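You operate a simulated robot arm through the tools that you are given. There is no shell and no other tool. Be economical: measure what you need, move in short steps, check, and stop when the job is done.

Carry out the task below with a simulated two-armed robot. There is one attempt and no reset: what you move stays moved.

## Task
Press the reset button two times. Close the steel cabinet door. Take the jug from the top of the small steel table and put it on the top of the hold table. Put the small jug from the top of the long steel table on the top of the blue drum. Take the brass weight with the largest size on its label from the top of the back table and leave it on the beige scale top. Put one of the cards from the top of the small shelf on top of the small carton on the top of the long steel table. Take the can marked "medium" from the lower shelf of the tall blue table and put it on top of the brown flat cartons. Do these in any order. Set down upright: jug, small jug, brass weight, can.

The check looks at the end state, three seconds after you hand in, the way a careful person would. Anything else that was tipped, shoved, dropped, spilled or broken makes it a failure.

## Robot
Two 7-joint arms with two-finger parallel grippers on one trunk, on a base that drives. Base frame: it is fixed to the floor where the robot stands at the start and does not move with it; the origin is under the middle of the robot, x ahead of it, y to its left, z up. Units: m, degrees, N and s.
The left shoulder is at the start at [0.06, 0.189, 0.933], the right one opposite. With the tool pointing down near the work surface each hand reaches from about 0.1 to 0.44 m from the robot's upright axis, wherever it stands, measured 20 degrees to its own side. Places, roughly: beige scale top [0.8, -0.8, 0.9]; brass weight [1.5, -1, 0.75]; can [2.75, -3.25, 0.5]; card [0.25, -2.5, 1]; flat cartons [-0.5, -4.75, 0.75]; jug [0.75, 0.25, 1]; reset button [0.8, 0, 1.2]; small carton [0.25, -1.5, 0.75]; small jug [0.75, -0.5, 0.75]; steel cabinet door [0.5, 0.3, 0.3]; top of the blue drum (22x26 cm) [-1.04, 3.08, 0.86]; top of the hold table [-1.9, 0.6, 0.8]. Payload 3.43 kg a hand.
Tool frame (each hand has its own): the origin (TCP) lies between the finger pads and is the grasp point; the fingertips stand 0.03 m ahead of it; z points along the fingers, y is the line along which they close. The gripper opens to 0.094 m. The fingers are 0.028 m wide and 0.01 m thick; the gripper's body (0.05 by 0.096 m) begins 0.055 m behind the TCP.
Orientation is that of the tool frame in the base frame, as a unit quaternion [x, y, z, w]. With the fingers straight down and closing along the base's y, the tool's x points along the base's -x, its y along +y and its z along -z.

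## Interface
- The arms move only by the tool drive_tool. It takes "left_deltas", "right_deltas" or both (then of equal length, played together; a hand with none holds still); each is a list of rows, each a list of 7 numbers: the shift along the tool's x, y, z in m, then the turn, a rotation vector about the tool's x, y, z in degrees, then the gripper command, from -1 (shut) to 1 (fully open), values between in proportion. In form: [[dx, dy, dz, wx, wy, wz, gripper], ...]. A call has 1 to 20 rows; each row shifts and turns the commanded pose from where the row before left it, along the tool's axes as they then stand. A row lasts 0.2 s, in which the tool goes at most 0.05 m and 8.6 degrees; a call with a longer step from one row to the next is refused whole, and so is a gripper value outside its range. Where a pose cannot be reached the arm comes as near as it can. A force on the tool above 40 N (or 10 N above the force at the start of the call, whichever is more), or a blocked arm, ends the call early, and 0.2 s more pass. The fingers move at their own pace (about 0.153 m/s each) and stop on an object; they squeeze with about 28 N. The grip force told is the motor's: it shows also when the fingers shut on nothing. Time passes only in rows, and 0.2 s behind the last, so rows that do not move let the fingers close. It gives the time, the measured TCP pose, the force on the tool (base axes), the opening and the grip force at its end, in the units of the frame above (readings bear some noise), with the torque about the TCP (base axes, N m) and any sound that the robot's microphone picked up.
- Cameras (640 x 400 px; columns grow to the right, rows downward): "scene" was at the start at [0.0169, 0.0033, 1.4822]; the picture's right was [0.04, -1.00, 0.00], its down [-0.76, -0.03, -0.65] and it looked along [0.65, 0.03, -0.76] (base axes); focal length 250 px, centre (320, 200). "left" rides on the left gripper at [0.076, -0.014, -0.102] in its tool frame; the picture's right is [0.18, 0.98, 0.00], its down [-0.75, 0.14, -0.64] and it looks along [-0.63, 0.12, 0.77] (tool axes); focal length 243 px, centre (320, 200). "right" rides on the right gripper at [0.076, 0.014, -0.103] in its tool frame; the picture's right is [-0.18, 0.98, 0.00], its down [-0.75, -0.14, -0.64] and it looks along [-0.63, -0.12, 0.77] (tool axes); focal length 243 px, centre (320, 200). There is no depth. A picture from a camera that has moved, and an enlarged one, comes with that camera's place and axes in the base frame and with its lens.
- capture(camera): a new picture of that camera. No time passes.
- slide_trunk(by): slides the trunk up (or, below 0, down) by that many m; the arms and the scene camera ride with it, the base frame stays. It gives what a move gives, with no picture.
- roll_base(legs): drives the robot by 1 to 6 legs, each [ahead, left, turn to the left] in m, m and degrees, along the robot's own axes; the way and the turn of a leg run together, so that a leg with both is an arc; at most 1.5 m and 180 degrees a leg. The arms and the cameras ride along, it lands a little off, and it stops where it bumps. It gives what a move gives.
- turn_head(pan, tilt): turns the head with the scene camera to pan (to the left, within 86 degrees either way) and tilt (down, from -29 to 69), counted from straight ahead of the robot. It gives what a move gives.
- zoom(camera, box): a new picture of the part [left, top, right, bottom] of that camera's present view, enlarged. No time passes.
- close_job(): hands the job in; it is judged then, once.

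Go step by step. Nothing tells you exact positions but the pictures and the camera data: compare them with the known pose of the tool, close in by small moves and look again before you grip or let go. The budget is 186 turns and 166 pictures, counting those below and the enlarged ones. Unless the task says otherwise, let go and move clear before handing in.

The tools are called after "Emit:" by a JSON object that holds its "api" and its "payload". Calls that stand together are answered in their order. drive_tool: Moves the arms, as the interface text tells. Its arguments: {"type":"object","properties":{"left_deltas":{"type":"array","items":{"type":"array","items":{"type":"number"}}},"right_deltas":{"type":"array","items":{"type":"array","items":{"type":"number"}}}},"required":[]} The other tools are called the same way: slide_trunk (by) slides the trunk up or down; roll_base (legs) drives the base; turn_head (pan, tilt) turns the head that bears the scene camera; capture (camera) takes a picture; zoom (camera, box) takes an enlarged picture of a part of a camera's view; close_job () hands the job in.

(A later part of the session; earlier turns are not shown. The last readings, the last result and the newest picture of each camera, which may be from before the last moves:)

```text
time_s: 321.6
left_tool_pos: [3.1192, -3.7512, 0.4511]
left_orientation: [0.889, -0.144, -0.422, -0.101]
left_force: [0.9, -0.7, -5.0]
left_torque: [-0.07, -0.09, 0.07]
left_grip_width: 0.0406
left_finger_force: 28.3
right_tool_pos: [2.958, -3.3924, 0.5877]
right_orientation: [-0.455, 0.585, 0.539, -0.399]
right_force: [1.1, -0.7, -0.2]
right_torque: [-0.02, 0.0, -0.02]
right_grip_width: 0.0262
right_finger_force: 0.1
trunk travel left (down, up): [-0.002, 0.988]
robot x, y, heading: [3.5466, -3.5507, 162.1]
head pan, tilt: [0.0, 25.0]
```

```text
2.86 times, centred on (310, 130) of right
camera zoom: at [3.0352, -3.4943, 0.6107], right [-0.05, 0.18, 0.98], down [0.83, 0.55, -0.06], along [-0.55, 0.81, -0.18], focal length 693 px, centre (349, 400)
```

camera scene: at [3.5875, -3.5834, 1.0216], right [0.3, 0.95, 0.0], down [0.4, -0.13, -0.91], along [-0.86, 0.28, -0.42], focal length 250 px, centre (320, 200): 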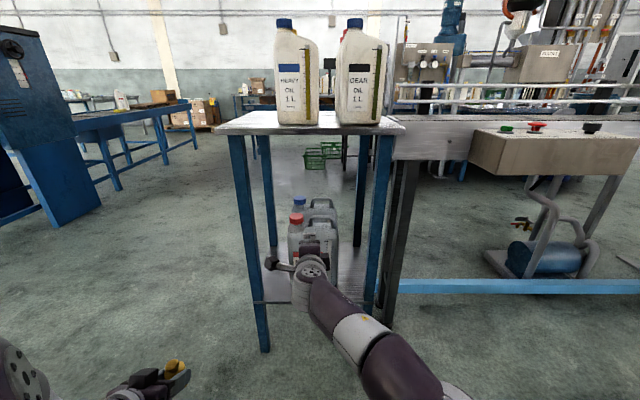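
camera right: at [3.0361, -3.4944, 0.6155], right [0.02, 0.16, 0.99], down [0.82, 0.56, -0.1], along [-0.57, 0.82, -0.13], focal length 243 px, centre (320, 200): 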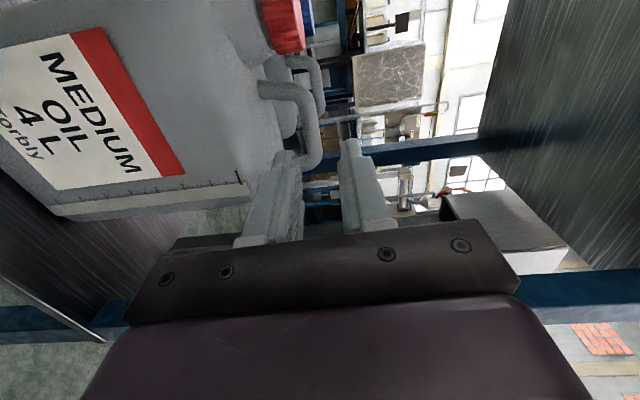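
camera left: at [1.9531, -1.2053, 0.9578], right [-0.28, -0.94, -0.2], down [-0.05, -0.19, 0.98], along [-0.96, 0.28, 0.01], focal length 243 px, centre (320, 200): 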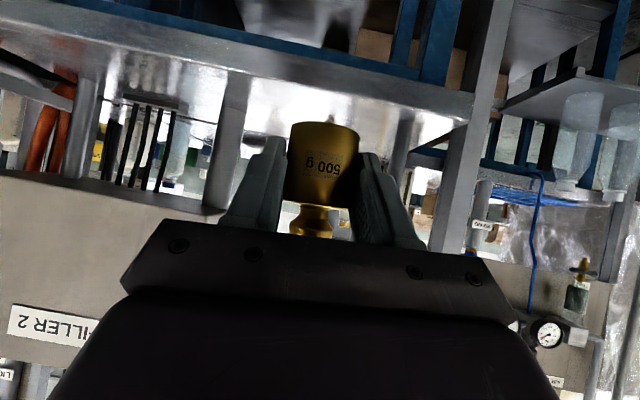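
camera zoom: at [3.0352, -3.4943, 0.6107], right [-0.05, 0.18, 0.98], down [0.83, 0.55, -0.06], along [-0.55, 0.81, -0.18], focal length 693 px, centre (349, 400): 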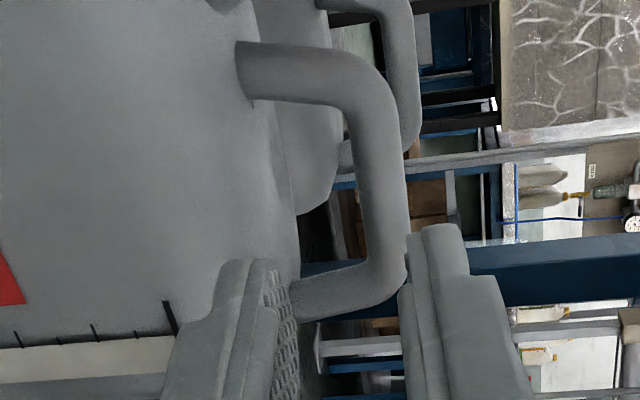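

The bar lies about 8 mm above the hand's mid-plane. I raise by that, advance 6 cm, and check.

Emit:
{"api": "drive_tool", "payload": {"right_deltas": [[0, 0.008, 0, 0, 0, 0, -0.45], [0, 0, 0.02, 0, 0, 0, -0.45], [0, 0, 0.02, 0, 0, 0, -0.45], [0, 0, 0.015, 0, 0, 0, -0.45]]}}

Emit:
{"api": "zoom", "payload": {"camera": "right", "box": [220, 60, 400, 200]}}

```text
time_s: 322.6
left_tool_pos: [3.1207, -3.7513, 0.4509]
left_orientation: [0.889, -0.144, -0.422, -0.101]
left_force: [0.0, 0.0, -4.4]
left_torque: [-0.05, -0.08, 0.03]
left_grip_width: 0.0399
left_finger_force: 28.2
right_tool_pos: [2.9049, -3.3775, 0.5905]
right_orientation: [-0.454, 0.585, 0.54, -0.399]
right_force: [-0.6, -0.3, 0.9]
right_torque: [0.01, -0.01, -0.03]
right_grip_width: 0.0259
right_finger_force: 0.1
trunk travel left (down, up): [-0.002, 0.988]
robot x, y, heading: [3.5501, -3.5474, 162.1]
head pan, tilt: [0.0, 25.0]
```

```text
2.86 times, centred on (310, 130) of right
camera zoom: at [2.9814, -3.4796, 0.6132], right [-0.05, 0.18, 0.98], down [0.83, 0.55, -0.06], along [-0.55, 0.81, -0.18], focal length 693 px, centre (349, 400)
```

zoom: 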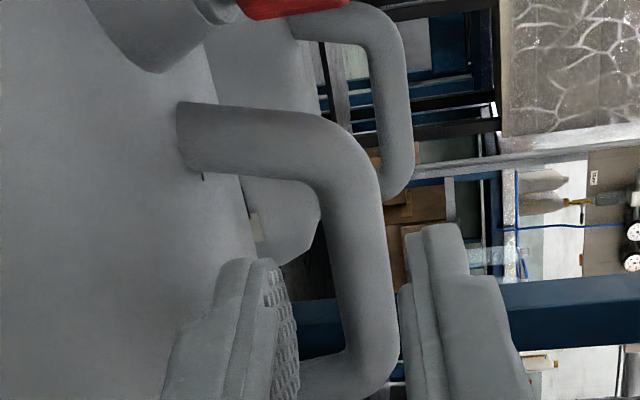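

The bar now sits within the gap, a hair high. I raise 3 mm and slide on 4 cm.

Emit:
{"api": "drive_tool", "payload": {"right_deltas": [[0, 0.003, 0, 0, 0, 0, -0.45], [0, 0, 0.014, 0, 0, 0, -0.45], [0, 0, 0.014, 0, 0, 0, -0.45], [0, 0, 0.012, 0, 0, 0, -0.45]]}}

Emit:
{"api": "zoom", "payload": {"camera": "right", "box": [220, 90, 400, 230]}}

```text
time_s: 323.6
left_tool_pos: [3.1193, -3.7505, 0.4521]
left_orientation: [0.889, -0.143, -0.423, -0.1]
left_force: [-0.6, 0.0, -4.8]
left_torque: [-0.02, -0.12, 0.01]
left_grip_width: 0.0403
left_finger_force: 28.5
right_tool_pos: [2.866, -3.3669, 0.5882]
right_orientation: [-0.455, 0.585, 0.54, -0.398]
right_force: [0.4, 0.7, 0.3]
right_torque: [0.01, -0.02, 0.03]
right_grip_width: 0.0258
right_finger_force: 0.5
trunk travel left (down, up): [-0.002, 0.988]
robot x, y, heading: [3.5462, -3.5488, 162.1]
head pan, tilt: [0.0, 25.0]
```

```text
2.86 times, centred on (310, 160) of right
camera zoom: at [2.943, -3.4683, 0.6119], right [-0.05, 0.18, 0.98], down [0.83, 0.55, -0.06], along [-0.55, 0.81, -0.18], focal length 693 px, centre (349, 314)
```

zoom: 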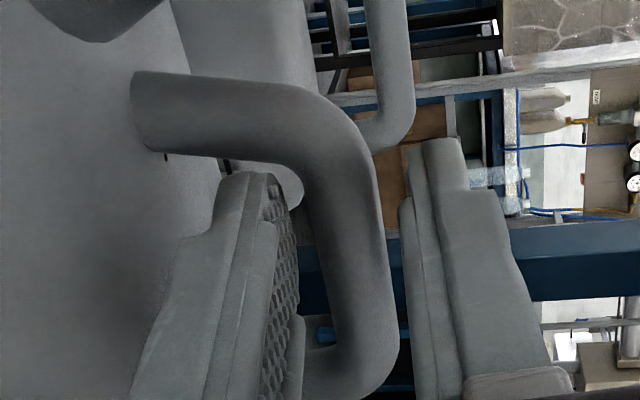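

The lower finger is through the loop with the bar between the pads. I close.

Emit:
{"api": "drive_tool", "payload": {"right_deltas": [[0, 0, 0.008, 0, 0, 0, -0.45], [0, 0, 0, 0, 0, 0, -1], [0, 0, 0, 0, 0, 0, -1], [0, 0, 0, 0, 0, 0, -1]]}}

Emit:
{"api": "slide_trunk", "payload": {"by": 0.03}}

Emit:
{"api": "capture", "payload": {"camera": "right"}}

```text
time_s: 324.6
left_tool_pos: [3.1207, -3.7514, 0.4521]
left_orientation: [0.889, -0.144, -0.424, -0.101]
left_force: [0.2, 0.8, -4.0]
left_torque: [-0.02, -0.09, 0.03]
left_grip_width: 0.0403
left_finger_force: 27.5
right_tool_pos: [2.8592, -3.3658, 0.589]
right_orientation: [-0.455, 0.585, 0.54, -0.399]
right_force: [0.0, -0.3, 0.7]
right_torque: [0.01, 0.01, 0.0]
right_grip_width: 0.0001
right_finger_force: 28.1
trunk travel left (down, up): [-0.002, 0.988]
robot x, y, heading: [3.5481, -3.5471, 162.3]
head pan, tilt: [0.0, 25.0]
```

```text
time_s: 325.4
left_tool_pos: [3.1192, -3.7503, 0.4813]
left_orientation: [0.889, -0.144, -0.423, -0.102]
left_force: [0.6, 1.0, -4.9]
left_torque: [-0.05, -0.09, 0.04]
left_grip_width: 0.0402
left_finger_force: 28.0
right_tool_pos: [2.858, -3.3657, 0.6183]
right_orientation: [-0.455, 0.586, 0.54, -0.398]
right_force: [-0.9, 0.8, 0.7]
right_torque: [-0.04, -0.01, 0.01]
right_grip_width: 0.0
right_finger_force: 28.2
trunk travel left (down, up): [-0.032, 0.958]
robot x, y, heading: [3.5471, -3.5471, 162.3]
head pan, tilt: [0.0, 25.0]
```

```text
56 pictures are left
camera right: at [2.9356, -3.4661, 0.6416], right [-0.05, 0.18, 0.98], down [0.83, 0.55, -0.06], along [-0.55, 0.81, -0.18], focal length 243 px, centre (320, 200)
```

right: 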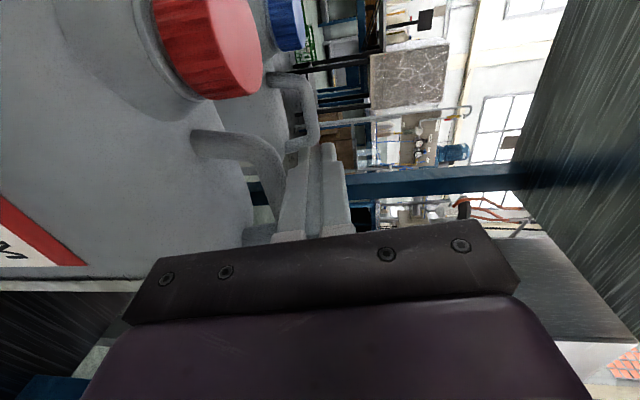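

The fingers closed on nothing: they were short and about 2.5 cm left of the bar. I back off a little, return to height, reopen, shift right and check again.

Emit:
{"api": "drive_tool", "payload": {"right_deltas": [[0, 0, -0.03, 0, 0, 0, -1], [0, 0, -0.03, 0, 0, 0, -1], [-0.012, 0, 0, 0, 0, 0, -0.45], [-0.013, 0, 0, 0, 0, 0, -0.45]]}}

Emit:
{"api": "slide_trunk", "payload": {"by": -0.03}}

Emit:
{"api": "capture", "payload": {"camera": "right"}}

```text
time_s: 326.4
left_tool_pos: [3.1193, -3.7509, 0.4815]
left_orientation: [0.889, -0.144, -0.422, -0.101]
left_force: [0.3, -0.5, -4.8]
left_torque: [-0.03, -0.09, 0.0]
left_grip_width: 0.0404
left_finger_force: 28.7
right_tool_pos: [2.9249, -3.357, 0.6256]
right_orientation: [-0.455, 0.584, 0.541, -0.399]
right_force: [-0.3, -0.7, -0.5]
right_torque: [-0.01, 0.01, -0.03]
right_grip_width: 0.0262
right_finger_force: 0.1
trunk travel left (down, up): [-0.032, 0.958]
robot x, y, heading: [3.551, -3.5469, 162.0]
head pan, tilt: [0.0, 25.0]
```

```text
time_s: 327.1
left_tool_pos: [3.1202, -3.751, 0.4509]
left_orientation: [0.889, -0.144, -0.422, -0.1]
left_force: [0.2, -0.5, -4.8]
left_torque: [-0.05, -0.11, 0.02]
left_grip_width: 0.0403
left_finger_force: 28.0
right_tool_pos: [2.9235, -3.3577, 0.5959]
right_orientation: [-0.455, 0.585, 0.54, -0.4]
right_force: [0.6, 0.3, -0.5]
right_torque: [0.02, -0.03, -0.01]
right_grip_width: 0.0259
right_finger_force: 0.1
trunk travel left (down, up): [-0.002, 0.988]
robot x, y, heading: [3.5479, -3.5489, 162.1]
head pan, tilt: [0.0, 25.0]
```

```text
55 pictures are left
camera right: at [2.9999, -3.4579, 0.6185], right [-0.05, 0.18, 0.98], down [0.83, 0.55, -0.06], along [-0.55, 0.81, -0.18], focal length 243 px, centre (320, 200)
```

right: 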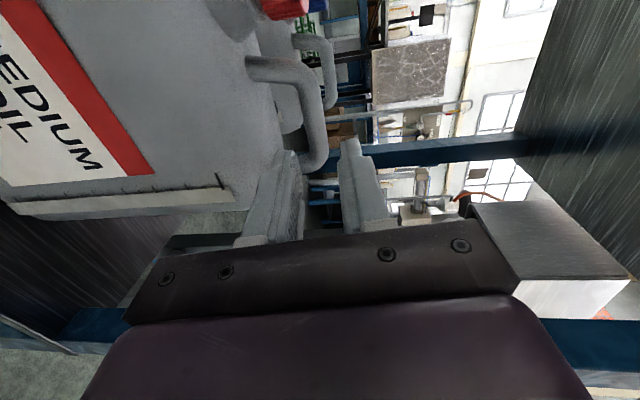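

Triangulated again: bar middle at (2.853, -3.347, 0.586), 7.4 cm ahead. I advance in small rows and check.

Emit:
{"api": "drive_tool", "payload": {"right_deltas": [[0.004, -0.002, 0.01, 0, 0, 0, -0.45], [0, 0, 0.02, 0, 0, 0, -0.45], [0, 0, 0.02, 0, 0, 0, -0.45], [0, 0, 0.015, 0, 0, 0, -0.45], [0, 0, 0.01, 0, 0, 0, -0.45]]}}

Emit:
{"api": "zoom", "payload": {"camera": "right", "box": [220, 90, 400, 230]}}

```text
time_s: 328.3
left_tool_pos: [3.1207, -3.7503, 0.4519]
left_orientation: [0.889, -0.144, -0.423, -0.101]
left_force: [0.9, -0.1, -4.7]
left_torque: [-0.07, -0.06, -0.04]
left_grip_width: 0.0403
left_finger_force: 28.4
right_tool_pos: [2.8502, -3.3409, 0.5864]
right_orientation: [-0.454, 0.585, 0.54, -0.399]
right_force: [0.2, -0.4, 0.2]
right_torque: [0.0, -0.01, 0.0]
right_grip_width: 0.0259
right_finger_force: 0.1
trunk travel left (down, up): [-0.002, 0.988]
robot x, y, heading: [3.5482, -3.5454, 162.1]
head pan, tilt: [0.0, 25.0]
```

```text
2.86 times, centred on (310, 160) of right
camera zoom: at [2.9269, -3.4411, 0.609], right [-0.05, 0.18, 0.98], down [0.83, 0.55, -0.06], along [-0.55, 0.81, -0.18], focal length 693 px, centre (349, 314)
```

zoom: 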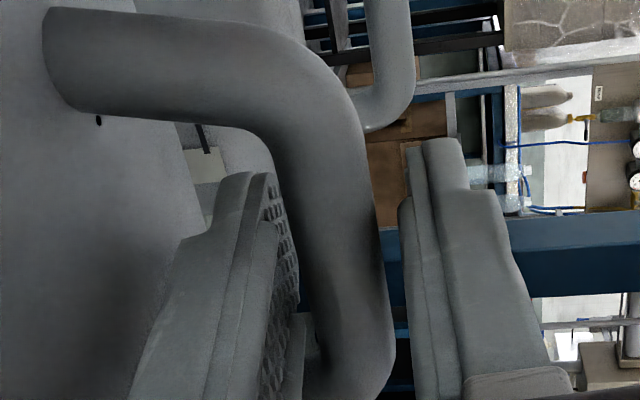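

The bar now overlaps the lower pad from the front, so it lies between the fingers. I close again.

Emit:
{"api": "drive_tool", "payload": {"right_deltas": [[0, 0, 0, 0, 0, 0, -0.7], [0, 0, 0, 0, 0, 0, -1], [0, 0, 0, 0, 0, 0, -1]]}}

```text
time_s: 329.1
left_tool_pos: [3.1198, -3.7509, 0.4519]
left_orientation: [0.889, -0.143, -0.422, -0.1]
left_force: [0.0, 0.3, -4.7]
left_torque: [-0.05, -0.06, -0.02]
left_grip_width: 0.0403
left_finger_force: 27.4
right_tool_pos: [2.8507, -3.34, 0.5882]
right_orientation: [-0.454, 0.585, 0.54, -0.4]
right_force: [-0.7, -1.0, 2.0]
right_torque: [-0.79, 0.25, 0.02]
right_grip_width: 0.0167
right_finger_force: 27.7
trunk travel left (down, up): [-0.002, 0.988]
robot x, y, heading: [3.5511, -3.5518, 162.2]
head pan, tilt: [0.0, 25.0]
```

Gripped at 16.7 mm. I lift a little and read the load.

Emit:
{"api": "slide_trunk", "payload": {"by": 0.04}}

Emit:
{"api": "capture", "payload": {"camera": "scene"}}

```text
time_s: 330.0
left_tool_pos: [3.1192, -3.7509, 0.4914]
left_orientation: [0.889, -0.144, -0.422, -0.101]
left_force: [0.2, -0.1, -5.6]
left_torque: [-0.04, -0.07, -0.01]
left_grip_width: 0.0405
left_finger_force: 27.9
right_tool_pos: [2.8506, -3.3398, 0.6264]
right_orientation: [-0.456, 0.585, 0.54, -0.398]
right_force: [-0.3, 0.1, -1.7]
right_torque: [0.02, 0.0, 0.03]
right_grip_width: 0.0164
right_finger_force: 27.9
trunk travel left (down, up): [-0.042, 0.948]
robot x, y, heading: [3.5482, -3.5526, 162.2]
head pan, tilt: [0.0, 25.0]
```

```text
53 pictures are left
camera scene: at [3.5168, -3.5396, 0.9566], right [0.3, 0.95, 0.0], down [0.4, -0.13, -0.91], along [-0.86, 0.28, -0.42], focal length 250 px, centre (320, 200)
```

scene: 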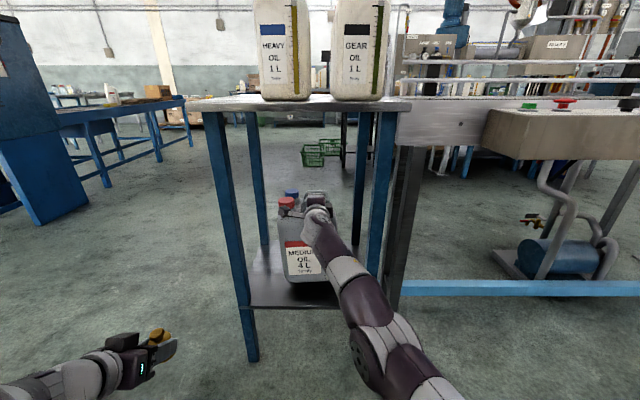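

The can is light and lifted upright. I draw it out, sidestep past the table and stop to look.

Emit:
{"api": "roll_base", "payload": {"legs": [[-0.2, 0, 0], [0, 0.62, 0]]}}

Emit:
{"api": "slide_trunk", "payload": {"by": 0.35}}

Emit:
{"api": "turn_head", "payload": {"pan": 10, "tilt": 28}}

Emit:
{"api": "capture", "payload": {"camera": "scene"}}

```text
time_s: 331.5
left_tool_pos: [3.2776, -3.7987, 0.4903]
left_orientation: [0.889, -0.145, -0.422, -0.102]
left_force: [-0.7, -0.1, -5.2]
left_torque: [-0.06, -0.06, -0.01]
left_grip_width: 0.0403
left_finger_force: 28.5
right_tool_pos: [3.0081, -3.3879, 0.6243]
right_orientation: [-0.455, 0.585, 0.54, -0.398]
right_force: [-0.2, 0.2, -2.3]
right_torque: [0.0, -0.02, -0.02]
right_grip_width: 0.0161
right_finger_force: 27.3
trunk travel left (down, up): [-0.042, 0.948]
robot x, y, heading: [3.703, -3.5994, 162.0]
head pan, tilt: [0.0, 25.0]
stopped in leg 1: the robot was blocked; the commanded pose is now the measured one
```

```text
time_s: 334.9
left_tool_pos: [3.276, -3.7987, 0.8416]
left_orientation: [0.889, -0.144, -0.422, -0.101]
left_force: [0.7, -0.1, -6.0]
left_torque: [-0.04, -0.13, 0.0]
left_grip_width: 0.0403
left_finger_force: 27.6
right_tool_pos: [3.0081, -3.388, 0.9759]
right_orientation: [-0.454, 0.585, 0.541, -0.399]
right_force: [-0.8, 0.0, -1.9]
right_torque: [0.13, 0.13, 0.02]
right_grip_width: 0.0165
right_finger_force: 27.9
trunk travel left (down, up): [-0.392, 0.598]
robot x, y, heading: [3.706, -3.6006, 162.0]
head pan, tilt: [0.0, 25.0]
```

```text
time_s: 335.6
left_tool_pos: [3.2752, -3.7984, 0.8417]
left_orientation: [0.889, -0.145, -0.422, -0.102]
left_force: [0.7, 0.7, -4.2]
left_torque: [-0.04, -0.11, -0.02]
left_grip_width: 0.0401
left_finger_force: 28.3
right_tool_pos: [3.0076, -3.3878, 0.9747]
right_orientation: [-0.455, 0.585, 0.54, -0.399]
right_force: [-0.3, -0.5, -2.3]
right_torque: [0.07, 0.05, -0.02]
right_grip_width: 0.0162
right_finger_force: 27.6
trunk travel left (down, up): [-0.392, 0.598]
robot x, y, heading: [3.706, -3.6036, 162.1]
head pan, tilt: [10.0, 28.0]
```

```text
52 pictures are left
camera scene: at [3.6714, -3.605, 1.3019], right [0.14, 0.99, 0.0], down [0.47, -0.06, -0.88], along [-0.87, 0.12, -0.47], focal length 250 px, centre (320, 200)
```

scene: 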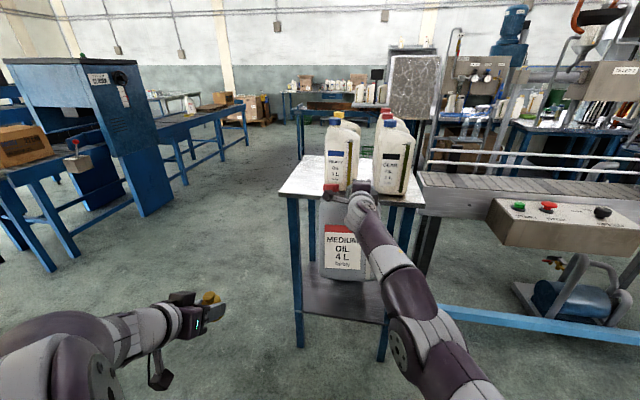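

The base touched the bench behind, but the can came out clear of the shelf. I sidestep left along the table edge.

Emit:
{"api": "roll_base", "payload": {"legs": [[0, 0.6, 0]]}}

Emit:
{"api": "turn_head", "payload": {"pan": 0, "tilt": 35}}

Emit:
{"api": "capture", "payload": {"camera": "scene"}}

```text
time_s: 339.0
left_tool_pos: [3.0904, -4.3665, 0.841]
left_orientation: [0.889, -0.147, -0.421, -0.102]
left_force: [-0.3, -0.7, -3.7]
left_torque: [-0.05, -0.11, -0.01]
left_grip_width: 0.0403
left_finger_force: 28.0
right_tool_pos: [2.8234, -3.9533, 0.9752]
right_orientation: [-0.453, 0.587, 0.541, -0.397]
right_force: [0.2, -0.2, -1.5]
right_torque: [0.07, 0.09, -0.03]
right_grip_width: 0.0163
right_finger_force: 27.6
trunk travel left (down, up): [-0.392, 0.598]
robot x, y, heading: [3.5172, -4.1692, 162.0]
head pan, tilt: [10.0, 28.0]
```

```text
time_s: 339.7
left_tool_pos: [3.0911, -4.3658, 0.8419]
left_orientation: [0.889, -0.147, -0.421, -0.102]
left_force: [0.2, 0.3, -5.1]
left_torque: [0.0, -0.14, -0.05]
left_grip_width: 0.0404
left_finger_force: 27.1
right_tool_pos: [2.8232, -3.9542, 0.977]
right_orientation: [-0.454, 0.586, 0.542, -0.397]
right_force: [-0.7, 0.8, -2.1]
right_torque: [0.06, 0.08, -0.02]
right_grip_width: 0.0163
right_finger_force: 28.3
trunk travel left (down, up): [-0.392, 0.598]
robot x, y, heading: [3.524, -4.1682, 161.8]
head pan, tilt: [0.0, 35.0]
```

```text
51 pictures are left
camera scene: at [3.4927, -4.1591, 1.2909], right [0.31, 0.95, 0.0], down [0.55, -0.18, -0.82], along [-0.78, 0.26, -0.57], focal length 250 px, centre (320, 200)
```

scene: 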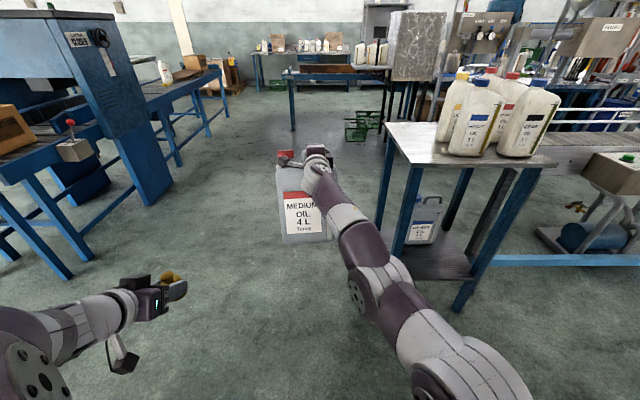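

The can hangs upright. I turn to face -x and drive along the aisle toward the roller conveyor's end with the flat cartons.

Emit:
{"api": "roll_base", "payload": {"legs": [[0, 0, 15], [1.5, 0, 0], [1.4, 0, 0]]}}

Emit:
{"api": "turn_head", "payload": {"pan": 45, "tilt": 25}}

Emit:
{"api": "capture", "payload": {"camera": "scene"}}

```text
time_s: 341.1
left_tool_pos: [3.1075, -4.4521, 0.839]
left_orientation: [0.899, -0.064, -0.428, -0.064]
left_force: [-0.7, -0.4, -5.0]
left_torque: [-0.03, -0.12, -0.04]
left_grip_width: 0.0403
left_finger_force: 28.4
right_tool_pos: [2.7696, -4.0958, 0.9759]
right_orientation: [-0.505, 0.543, 0.502, -0.445]
right_force: [-0.5, 0.2, -2.3]
right_torque: [0.06, 0.06, 0.0]
right_grip_width: 0.0163
right_finger_force: 28.3
trunk travel left (down, up): [-0.392, 0.598]
robot x, y, heading: [3.4947, -4.1775, 172.4]
head pan, tilt: [0.0, 35.0]
stopped in leg 1: the robot was blocked; the commanded pose is now the measured one
```

```text
time_s: 342.2
left_tool_pos: [3.1076, -4.4535, 0.8421]
left_orientation: [0.899, -0.065, -0.429, -0.063]
left_force: [0.8, 0.5, -3.9]
left_torque: [-0.06, -0.08, 0.01]
left_grip_width: 0.0403
left_finger_force: 27.8
right_tool_pos: [2.7695, -4.0956, 0.9761]
right_orientation: [-0.505, 0.542, 0.502, -0.446]
right_force: [-0.6, 0.0, -2.0]
right_torque: [0.04, 0.12, 0.02]
right_grip_width: 0.0161
right_finger_force: 27.6
trunk travel left (down, up): [-0.392, 0.598]
robot x, y, heading: [3.4906, -4.1791, 172.3]
head pan, tilt: [45.0, 25.0]
```

```text
50 pictures are left
camera scene: at [3.4789, -4.2441, 1.3066], right [-0.61, 0.8, 0.0], down [0.34, 0.26, -0.91], along [-0.72, -0.55, -0.42], focal length 250 px, centre (320, 200)
```

scene: 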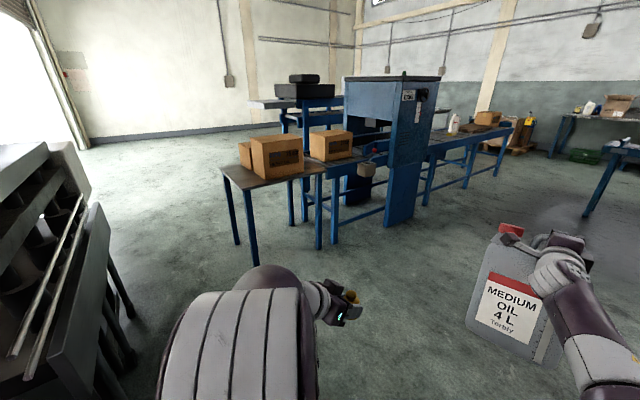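

The turn was blocked by something behind or beside me, so I drive forward first, then straighten and go on.

Emit:
{"api": "roll_base", "payload": {"legs": [[0.6, 0, 0], [0, 0, 7], [1.2, 0, 0], [1.1, 0, 0]]}}

Emit:
{"api": "capture", "payload": {"camera": "scene"}}

```text
time_s: 357.1
left_tool_pos: [0.2424, -4.3755, 0.8413]
left_orientation: [0.901, -0.014, -0.431, -0.04]
left_force: [0.4, -1.0, -4.7]
left_torque: [-0.04, -0.12, 0.03]
left_grip_width: 0.0403
left_finger_force: 28.4
right_tool_pos: [-0.1345, -4.0613, 0.9744]
right_orientation: [0.536, -0.512, -0.476, 0.473]
right_force: [0.4, -0.1, -1.6]
right_torque: [0.05, 0.06, 0.0]
right_grip_width: 0.0163
right_finger_force: 27.8
trunk travel left (down, up): [-0.392, 0.598]
robot x, y, heading: [0.5953, -4.0586, 179.1]
head pan, tilt: [45.0, 25.0]
```

```text
49 pictures are left
camera scene: at [0.5881, -4.1257, 1.3066], right [-0.69, 0.72, 0.0], down [0.3, 0.29, -0.91], along [-0.65, -0.63, -0.42], focal length 250 px, centre (320, 200)
```

scene: 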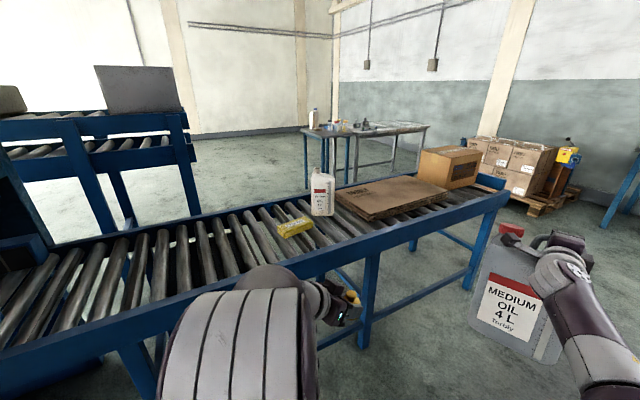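

The flat cartons lie on the rollers near (-0.6, -4.72). I raise the can well up, drive to their front and turn to face them.

Emit:
{"api": "slide_trunk", "payload": {"by": 0.3}}

Emit:
{"api": "roll_base", "payload": {"legs": [[0.9, -0.28, 0], [0, 0, 75]]}}

Emit:
{"api": "turn_head", "payload": {"pan": 0, "tilt": 40}}

Emit:
{"api": "capture", "payload": {"camera": "scene"}}

Emit:
{"api": "capture", "payload": {"camera": "right"}}

```text
time_s: 360.1
left_tool_pos: [0.2419, -4.3763, 1.1404]
left_orientation: [0.902, -0.011, -0.431, -0.038]
left_force: [0.2, 0.2, -4.0]
left_torque: [-0.01, -0.08, 0.03]
left_grip_width: 0.0403
left_finger_force: 28.5
right_tool_pos: [-0.1339, -4.0618, 1.2753]
right_orientation: [0.536, -0.512, -0.475, 0.474]
right_force: [0.2, -0.1, -2.3]
right_torque: [0.05, 0.02, -0.01]
right_grip_width: 0.0159
right_finger_force: 28.4
trunk travel left (down, up): [-0.692, 0.298]
robot x, y, heading: [0.5939, -4.061, 179.0]
head pan, tilt: [45.0, 25.0]
```

```text
time_s: 368.3
left_tool_pos: [-0.081, -4.1869, 1.1404]
left_orientation: [0.72, 0.543, -0.365, 0.234]
left_force: [-0.2, -0.6, -4.8]
left_torque: [0.08, -0.04, 0.01]
left_grip_width: 0.0404
left_finger_force: 28.0
right_tool_pos: [-0.4803, -4.4735, 1.2761]
right_orientation: [0.737, -0.076, -0.086, 0.666]
right_force: [-0.1, 0.0, -1.9]
right_torque: [0.0, 0.07, -0.02]
right_grip_width: 0.0161
right_finger_force: 28.0
trunk travel left (down, up): [-0.692, 0.298]
robot x, y, heading: [-0.2983, -3.7682, -105.8]
head pan, tilt: [45.0, 25.0]
```

```text
time_s: 369.4
left_tool_pos: [-0.0805, -4.1884, 1.1405]
left_orientation: [0.72, 0.542, -0.364, 0.233]
left_force: [-1.2, 0.2, -5.0]
left_torque: [0.07, -0.03, 0.0]
left_grip_width: 0.0403
left_finger_force: 27.7
right_tool_pos: [-0.4802, -4.4732, 1.2751]
right_orientation: [0.737, -0.078, -0.085, 0.666]
right_force: [0.4, 0.6, -1.9]
right_torque: [-0.03, 0.07, 0.01]
right_grip_width: 0.0162
right_finger_force: 28.0
trunk travel left (down, up): [-0.692, 0.298]
robot x, y, heading: [-0.301, -3.7678, -105.4]
head pan, tilt: [0.0, 40.0]
```

```text
48 pictures are left
camera scene: at [-0.3056, -3.7922, 1.5834], right [-0.96, 0.27, 0.0], down [0.17, 0.62, -0.77], along [-0.2, -0.74, -0.64], focal length 250 px, centre (320, 200)
```

scene: 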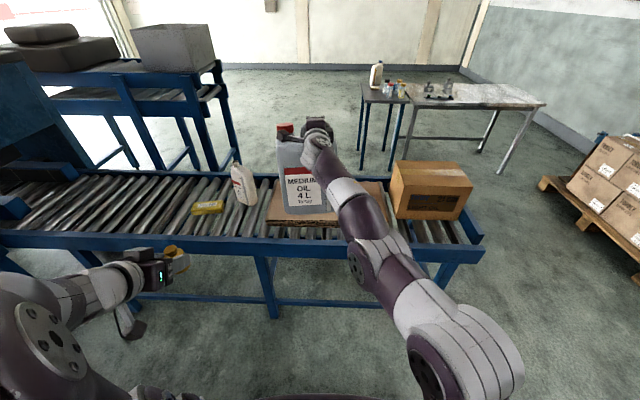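

```text
47 pictures are left
camera right: at [-0.3821, -4.3936, 1.2987], right [-0.18, -0.06, 0.98], down [-0.59, 0.81, -0.06], along [-0.79, -0.59, -0.18], focal length 243 px, centre (320, 200)
```

right: 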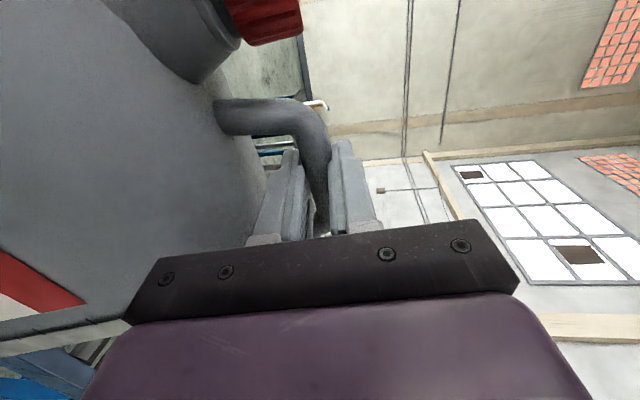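

The cartons' top is at z≈0.77, with their front-left corner at (-0.29, -4.63). I move the can over their middle and lower most of the way.

Emit:
{"api": "roll_base", "payload": {"legs": [[0.26, -0.05, 0]]}}

Emit:
{"api": "slide_trunk", "payload": {"by": -0.16}}

Emit:
{"api": "capture", "payload": {"camera": "scene"}}

Emit:
{"api": "capture", "payload": {"camera": "left"}}

```text
time_s: 371.3
left_tool_pos: [-0.1998, -4.4247, 1.1408]
left_orientation: [0.721, 0.541, -0.365, 0.233]
left_force: [0.4, 0.3, -4.7]
left_torque: [0.09, -0.02, -0.02]
left_grip_width: 0.0403
left_finger_force: 28.0
right_tool_pos: [-0.5995, -4.7101, 1.276]
right_orientation: [0.737, -0.078, -0.087, 0.666]
right_force: [0.1, -1.0, -2.7]
right_torque: [-0.03, 0.05, 0.01]
right_grip_width: 0.0161
right_finger_force: 28.1
trunk travel left (down, up): [-0.692, 0.298]
robot x, y, heading: [-0.416, -4.0028, -105.5]
head pan, tilt: [0.0, 40.0]
```

```text
time_s: 373.1
left_tool_pos: [-0.1989, -4.4247, 0.9809]
left_orientation: [0.721, 0.542, -0.365, 0.233]
left_force: [0.3, 0.2, -4.2]
left_torque: [0.09, -0.02, 0.01]
left_grip_width: 0.0403
left_finger_force: 28.5
right_tool_pos: [-0.5995, -4.7096, 1.1167]
right_orientation: [0.738, -0.078, -0.086, 0.665]
right_force: [0.5, 0.6, -2.1]
right_torque: [-0.02, 0.02, 0.03]
right_grip_width: 0.0159
right_finger_force: 27.7
trunk travel left (down, up): [-0.532, 0.458]
robot x, y, heading: [-0.4202, -4.0038, -105.8]
head pan, tilt: [0.0, 40.0]
```

```text
46 pictures are left
camera scene: at [-0.4234, -4.029, 1.4234], right [-0.96, 0.27, 0.0], down [0.17, 0.62, -0.77], along [-0.21, -0.74, -0.64], focal length 250 px, centre (320, 200)
```

scene: 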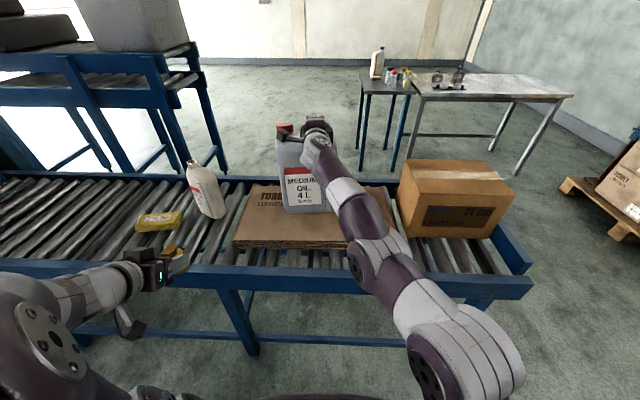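

```text
45 pictures are left
camera left: at [-0.1735, -4.2979, 0.9851], right [0.96, -0.19, -0.2], down [0.2, -0.03, 0.98], along [-0.19, -0.98, 0.01], focal length 243 px, centre (320, 200)
```

left: 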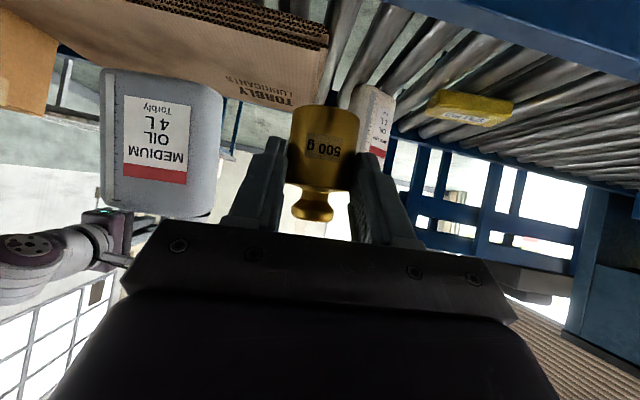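

The can's bottom is about 8 cm above the cartons and well centred. I lower in small steps until it touches.

Emit:
{"api": "slide_trunk", "payload": {"by": -0.06}}

Emit:
{"api": "slide_trunk", "payload": {"by": -0.012}}

Emit:
{"api": "capture", "payload": {"camera": "left"}}

```text
time_s: 374.1
left_tool_pos: [-0.2002, -4.4233, 0.9211]
left_orientation: [0.72, 0.541, -0.365, 0.235]
left_force: [0.0, 0.4, -5.2]
left_torque: [0.13, -0.04, -0.02]
left_grip_width: 0.0402
left_finger_force: 27.9
right_tool_pos: [-0.5997, -4.7072, 1.0617]
right_orientation: [0.734, -0.078, -0.086, 0.669]
right_force: [-3.5, 1.3, 16.4]
right_torque: [-0.29, -0.07, -0.03]
right_grip_width: 0.0162
right_finger_force: 27.9
trunk travel left (down, up): [-0.472, 0.518]
robot x, y, heading: [-0.4179, -4.0018, -105.7]
head pan, tilt: [0.0, 40.0]
```

```text
time_s: 374.6
left_tool_pos: [-0.2002, -4.4257, 0.9104]
left_orientation: [0.721, 0.542, -0.364, 0.232]
left_force: [-0.6, -0.9, -5.3]
left_torque: [0.1, 0.0, -0.02]
left_grip_width: 0.0403
left_finger_force: 28.2
right_tool_pos: [-0.6007, -4.7096, 1.0607]
right_orientation: [0.728, -0.079, -0.087, 0.675]
right_force: [-2.7, -0.7, 12.2]
right_torque: [-0.27, -0.02, -0.04]
right_grip_width: 0.0163
right_finger_force: 27.9
trunk travel left (down, up): [-0.463, 0.527]
robot x, y, heading: [-0.4161, -4.0016, -105.6]
head pan, tilt: [0.0, 40.0]
stopped: the force on the tool passed its limit at 43 N (the readings are from after the stop); the commanded pose is now the measured one
```

```text
44 pictures are left
camera left: at [-0.174, -4.2982, 0.9145], right [0.96, -0.19, -0.2], down [0.2, -0.03, 0.98], along [-0.19, -0.98, 0.0], focal length 243 px, centre (320, 200)
```

left: 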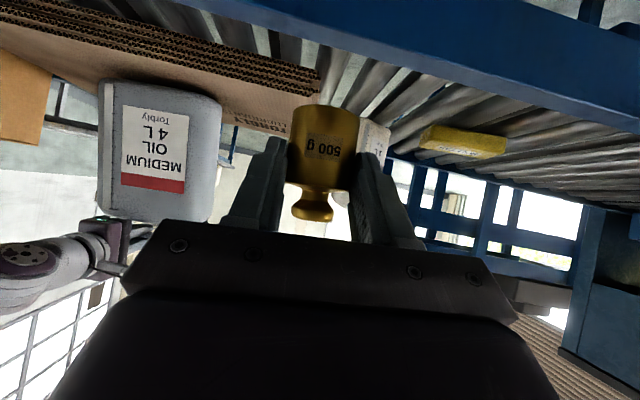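

The can stands on the cartons. I ease the load, open slightly and draw the fingers straight back.

Emit:
{"api": "slide_trunk", "payload": {"by": 0.008}}

Emit:
{"api": "drive_tool", "payload": {"right_deltas": [[0, 0, 0, 0, 0, 0, -0.55], [0, 0, 0, 0, 0, 0, -0.5], [0, 0, 0, 0, 0, 0, -0.5]]}}

Emit:
{"api": "zoom", "payload": {"camera": "right", "box": [220, 90, 400, 230]}}

```text
time_s: 375.2
left_tool_pos: [-0.1991, -4.4258, 0.918]
left_orientation: [0.721, 0.542, -0.365, 0.232]
left_force: [-0.2, 0.2, -5.4]
left_torque: [0.1, -0.04, 0.02]
left_grip_width: 0.0403
left_finger_force: 28.7
right_tool_pos: [-0.599, -4.7088, 1.0632]
right_orientation: [0.732, -0.079, -0.086, 0.672]
right_force: [-0.6, -0.6, -1.1]
right_torque: [-0.02, 0.04, 0.0]
right_grip_width: 0.0163
right_finger_force: 28.1
trunk travel left (down, up): [-0.471, 0.519]
robot x, y, heading: [-0.4199, -4.0032, -105.5]
head pan, tilt: [0.0, 40.0]
```

```text
time_s: 376.0
left_tool_pos: [-0.1998, -4.4252, 0.9176]
left_orientation: [0.721, 0.542, -0.364, 0.233]
left_force: [-0.8, 0.5, -5.1]
left_torque: [0.08, -0.01, 0.0]
left_grip_width: 0.0401
left_finger_force: 27.9
right_tool_pos: [-0.6017, -4.7082, 1.0637]
right_orientation: [0.731, -0.079, -0.086, 0.673]
right_force: [0.1, 0.5, -0.5]
right_torque: [0.0, -0.03, 0.02]
right_grip_width: 0.0244
right_finger_force: 0.5
trunk travel left (down, up): [-0.471, 0.519]
robot x, y, heading: [-0.4179, -4.0038, -105.5]
head pan, tilt: [0.0, 40.0]
```

```text
2.86 times, centred on (310, 160) of right
camera zoom: at [-0.5019, -4.6287, 1.0865], right [-0.18, -0.04, 0.98], down [-0.58, 0.81, -0.07], along [-0.79, -0.59, -0.17], focal length 693 px, centre (349, 314)
```

zoom: 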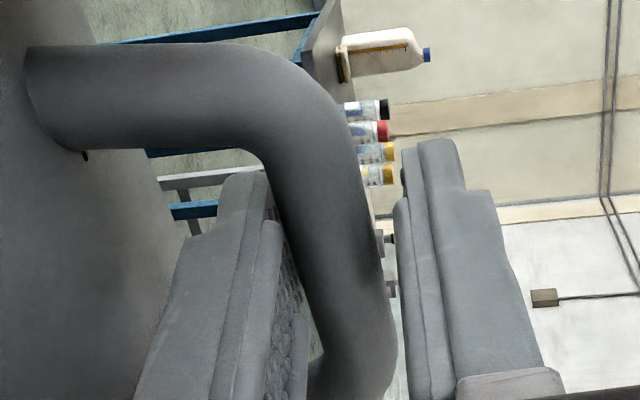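

Freed with clearance on both sides. I withdraw straight back along the fingers and check the can.

Emit:
{"api": "drive_tool", "payload": {"right_deltas": [[0, 0, -0.015, 0, 0, 0, -0.5], [0, 0, -0.02, 0, 0, 0, -0.5], [0, 0, -0.025, 0, 0, 0, -0.5], [0, 0, -0.03, 0, 0, 0, -0.5]]}}

Emit:
{"api": "roll_base", "payload": {"legs": [[-0.4, 0, 0]]}}

Emit:
{"api": "capture", "payload": {"camera": "scene"}}

```text
time_s: 377.0
left_tool_pos: [-0.2005, -4.4248, 0.9202]
left_orientation: [0.721, 0.541, -0.365, 0.233]
left_force: [-1.0, 0.4, -5.8]
left_torque: [0.1, -0.06, 0.0]
left_grip_width: 0.0403
left_finger_force: 28.5
right_tool_pos: [-0.5802, -4.6202, 1.0729]
right_orientation: [0.73, -0.078, -0.087, 0.673]
right_force: [-0.1, 0.4, -2.0]
right_torque: [0.04, 0.02, -0.04]
right_grip_width: 0.0246
right_finger_force: 1.4
trunk travel left (down, up): [-0.471, 0.519]
robot x, y, heading: [-0.417, -4.0036, -105.6]
head pan, tilt: [0.0, 40.0]
```

```text
time_s: 379.5
left_tool_pos: [-0.1072, -4.024, 0.9299]
left_orientation: [0.806, 0.416, -0.344, 0.241]
left_force: [1.4, 1.9, -3.9]
left_torque: [0.07, -0.01, 0.01]
left_grip_width: 0.0395
left_finger_force: 28.4
right_tool_pos: [-0.3938, -4.244, 1.1054]
right_orientation: [0.716, -0.048, -0.1, 0.689]
right_force: [-0.2, 1.0, 1.5]
right_torque: [0.03, -0.05, -0.02]
right_grip_width: 0.0235
right_finger_force: 0.0
trunk travel left (down, up): [-0.471, 0.519]
robot x, y, heading: [-0.3247, -3.6443, -103.8]
head pan, tilt: [0.0, 40.0]
stopped in leg 1: the robot was blocked; the commanded pose is now the measured one
```

```text
42 pictures are left
camera scene: at [-0.347, -3.7506, 1.3678], right [-0.97, 0.24, 0.0], down [0.16, 0.67, -0.73], along [-0.18, -0.7, -0.69], focal length 250 px, centre (320, 200)
```

scene: 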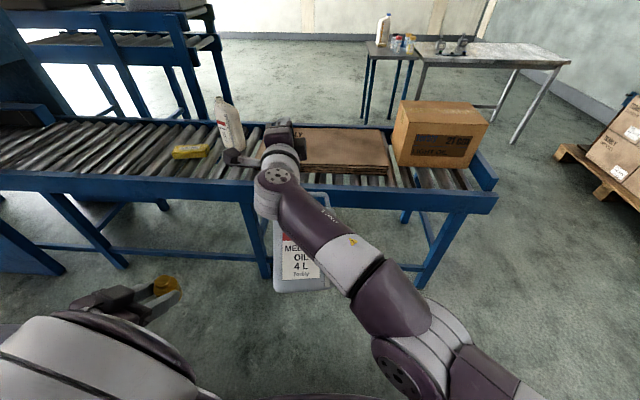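

Trouble: the can came along, still hooked on the hand, and the base hit something behind. I stop and take stock with fresh readings and pictures.

Emit:
{"api": "drive_tool", "payload": {"right_deltas": [[0, 0, 0, 0, 0, 0, -0.5]]}}

Emit:
{"api": "capture", "payload": {"camera": "right"}}

Emit:
{"api": "capture", "payload": {"camera": "scene"}}

```text
time_s: 379.8
left_tool_pos: [-0.1065, -3.9931, 0.9332]
left_orientation: [0.823, 0.37, -0.355, 0.245]
left_force: [1.1, 0.5, -2.5]
left_torque: [0.07, -0.03, 0.01]
left_grip_width: 0.0394
left_finger_force: 27.8
right_tool_pos: [-0.3559, -4.2191, 1.108]
right_orientation: [0.711, -0.028, -0.114, 0.693]
right_force: [0.8, 0.4, 0.3]
right_torque: [0.04, -0.05, -0.02]
right_grip_width: 0.0235
right_finger_force: 0.0
trunk travel left (down, up): [-0.471, 0.519]
robot x, y, heading: [-0.3256, -3.6554, -103.7]
head pan, tilt: [0.0, 40.0]
stopped in row 1 (left hand): the arm was blocked; the commanded pose is now the measured one
```

```text
41 pictures are left
camera right: at [-0.259, -4.1342, 1.1143], right [-0.06, 0.0, 1.0], down [-0.62, 0.78, -0.04], along [-0.78, -0.62, -0.05], focal length 243 px, centre (320, 200)
```

right: 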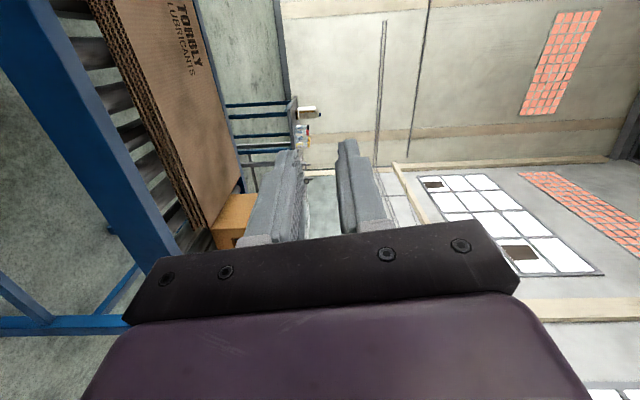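

```text
40 pictures are left
camera scene: at [-0.347, -3.7427, 1.3665], right [-0.97, 0.23, 0.0], down [0.16, 0.66, -0.73], along [-0.17, -0.71, -0.68], focal length 250 px, centre (320, 200)
```

scene: 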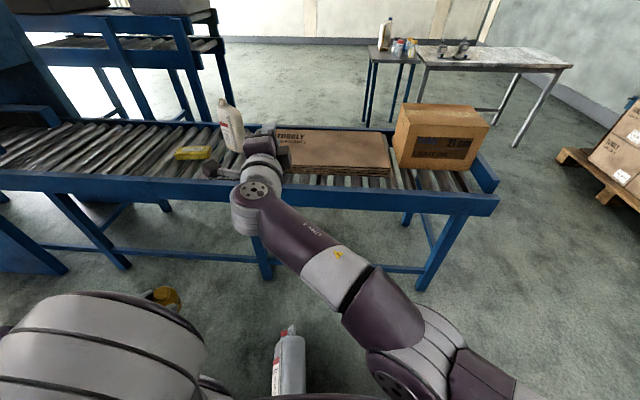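

The can slipped off and is on the floor by my base, and the left arm is pressed by something. I look at both more closely.

Emit:
{"api": "turn_head", "payload": {"pan": 0, "tilt": 65}}

Emit:
{"api": "capture", "payload": {"camera": "scene"}}

Emit:
{"api": "capture", "payload": {"camera": "left"}}

```text
time_s: 380.7
left_tool_pos: [-0.1055, -3.9974, 0.9359]
left_orientation: [0.812, 0.385, -0.36, 0.25]
left_force: [-0.1, 0.8, -5.0]
left_torque: [0.1, -0.05, -0.01]
left_grip_width: 0.0397
left_finger_force: 27.7
right_tool_pos: [-0.3643, -4.2241, 1.1081]
right_orientation: [0.711, -0.032, -0.108, 0.694]
right_force: [-0.6, -0.7, -0.2]
right_torque: [0.0, 0.01, -0.03]
right_grip_width: 0.0235
right_finger_force: 0.1
trunk travel left (down, up): [-0.471, 0.519]
robot x, y, heading: [-0.3281, -3.6556, -103.5]
head pan, tilt: [0.0, 65.0]
```

```text
39 pictures are left
camera scene: at [-0.3423, -3.718, 1.3353], right [-0.97, 0.23, 0.0], down [0.21, 0.9, -0.38], along [-0.09, -0.37, -0.93], focal length 250 px, centre (320, 200)
```

scene: 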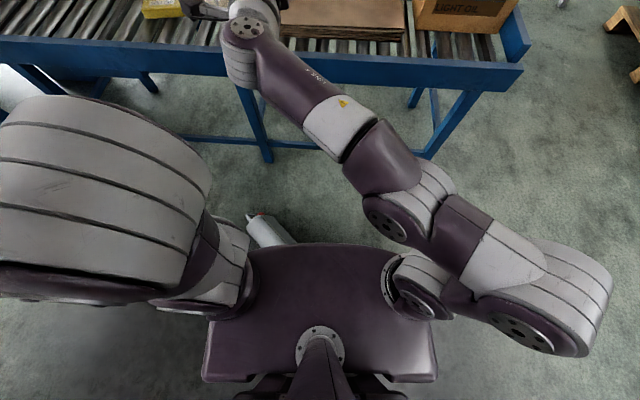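

```text
38 pictures are left
camera left: at [-0.0423, -3.8842, 0.9379], right [0.87, -0.49, -0.02], down [0.03, 0.02, 1.0], along [-0.49, -0.87, 0.03], focal length 243 px, centre (320, 200)
```

left: 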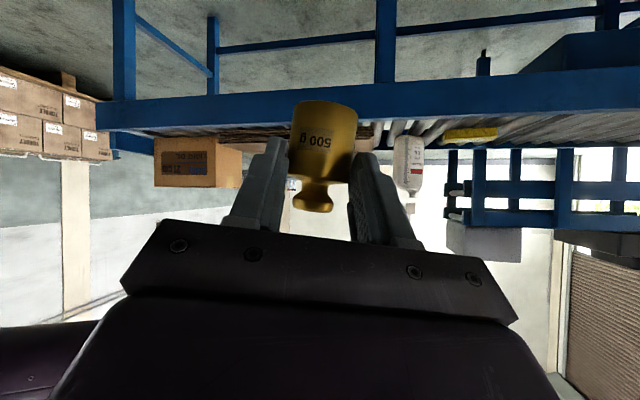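

I look to both sides behind me to find what blocks the base before moving.

Emit:
{"api": "turn_head", "payload": {"pan": 86, "tilt": 40}}

Emit:
{"api": "capture", "payload": {"camera": "scene"}}

Emit:
{"api": "turn_head", "payload": {"pan": -86, "tilt": 40}}

Emit:
{"api": "capture", "payload": {"camera": "scene"}}

```text
time_s: 382.3
left_tool_pos: [-0.1047, -3.9966, 0.9361]
left_orientation: [0.812, 0.386, -0.36, 0.249]
left_force: [0.0, -0.1, -5.2]
left_torque: [0.11, -0.05, -0.01]
left_grip_width: 0.0397
left_finger_force: 27.9
right_tool_pos: [-0.3629, -4.2242, 1.1084]
right_orientation: [0.712, -0.03, -0.109, 0.693]
right_force: [-0.1, -0.1, 0.8]
right_torque: [0.0, 0.02, 0.01]
right_grip_width: 0.0234
right_finger_force: 0.1
trunk travel left (down, up): [-0.471, 0.519]
robot x, y, heading: [-0.3253, -3.6562, -103.4]
head pan, tilt: [85.9, 40.0]
```

```text
37 pictures are left
camera scene: at [-0.2472, -3.6863, 1.3701], right [-0.3, -0.95, -0.05], down [-0.61, 0.23, -0.76], along [0.74, -0.2, -0.65], focal length 250 px, centre (320, 200)
```

scene: 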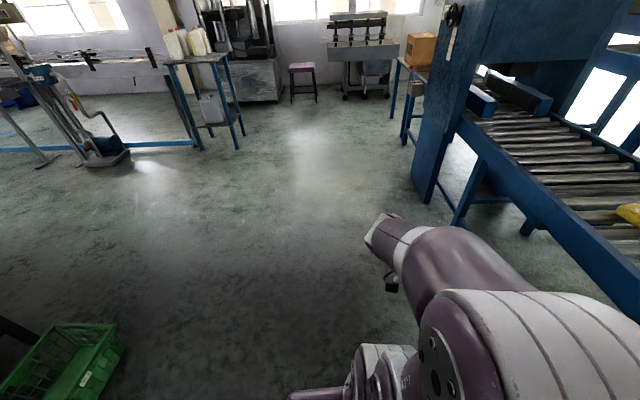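

```text
time_s: 384.9
left_tool_pos: [-0.1046, -3.997, 0.9362]
left_orientation: [0.812, 0.386, -0.36, 0.25]
left_force: [0.1, 0.3, -5.0]
left_torque: [0.1, -0.07, 0.01]
left_grip_width: 0.0396
left_finger_force: 27.9
right_tool_pos: [-0.3631, -4.2254, 1.1069]
right_orientation: [0.712, -0.029, -0.109, 0.693]
right_force: [0.4, -0.1, 0.6]
right_torque: [-0.01, 0.01, -0.02]
right_grip_width: 0.0233
right_finger_force: 0.0
trunk travel left (down, up): [-0.471, 0.519]
robot x, y, heading: [-0.3299, -3.6538, -103.1]
head pan, tilt: [-85.9, 40.0]
```

```text
36 pictures are left
camera scene: at [-0.4121, -3.6473, 1.3702], right [0.16, 0.99, 0.05], down [0.64, -0.07, -0.76], along [-0.75, 0.15, -0.64], focal length 250 px, centre (320, 200)
```

scene: 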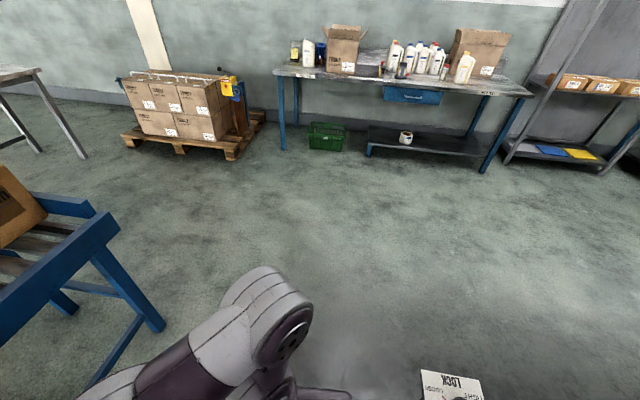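

The robot is pitched slightly nose-down: its back is wedged against something behind (a sheet with "LOCK…" shows there). I ease forward a few centimetres and re-check.

Emit:
{"api": "roll_base", "payload": {"legs": [[0.05, 0, 0]]}}

Emit:
{"api": "capture", "payload": {"camera": "scene"}}

```text
time_s: 385.7
left_tool_pos: [-0.0914, -3.9435, 0.9505]
left_orientation: [0.795, 0.373, -0.386, 0.283]
left_force: [1.2, -1.7, -0.9]
left_torque: [0.06, 0.06, -0.1]
left_grip_width: 0.0001
left_finger_force: 28.3
right_tool_pos: [-0.3169, -4.1785, 1.1208]
right_orientation: [0.695, -0.006, -0.124, 0.709]
right_force: [0.2, 0.2, -0.2]
right_torque: [0.04, -0.02, -0.01]
right_grip_width: 0.0235
right_finger_force: 0.0
trunk travel left (down, up): [-0.471, 0.519]
robot x, y, heading: [-0.3331, -3.6748, -102.3]
head pan, tilt: [-85.9, 40.0]
stopped in leg 1: the robot was blocked; the commanded pose is now the measured one
```

```text
35 pictures are left
camera scene: at [-0.4072, -3.6188, 1.3645], right [0.15, 0.99, 0.01], down [0.64, -0.09, -0.77], along [-0.76, 0.12, -0.64], focal length 250 px, centre (320, 200)
```

scene: 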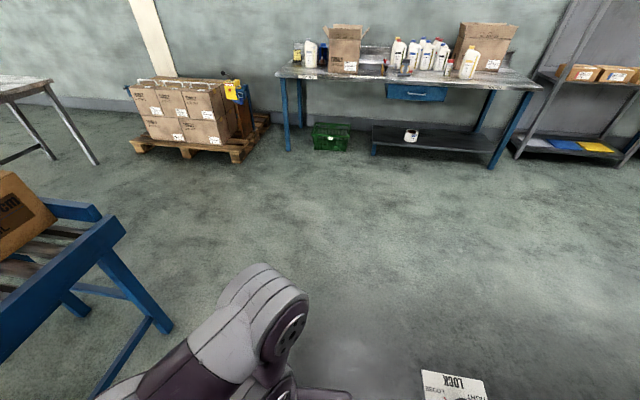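

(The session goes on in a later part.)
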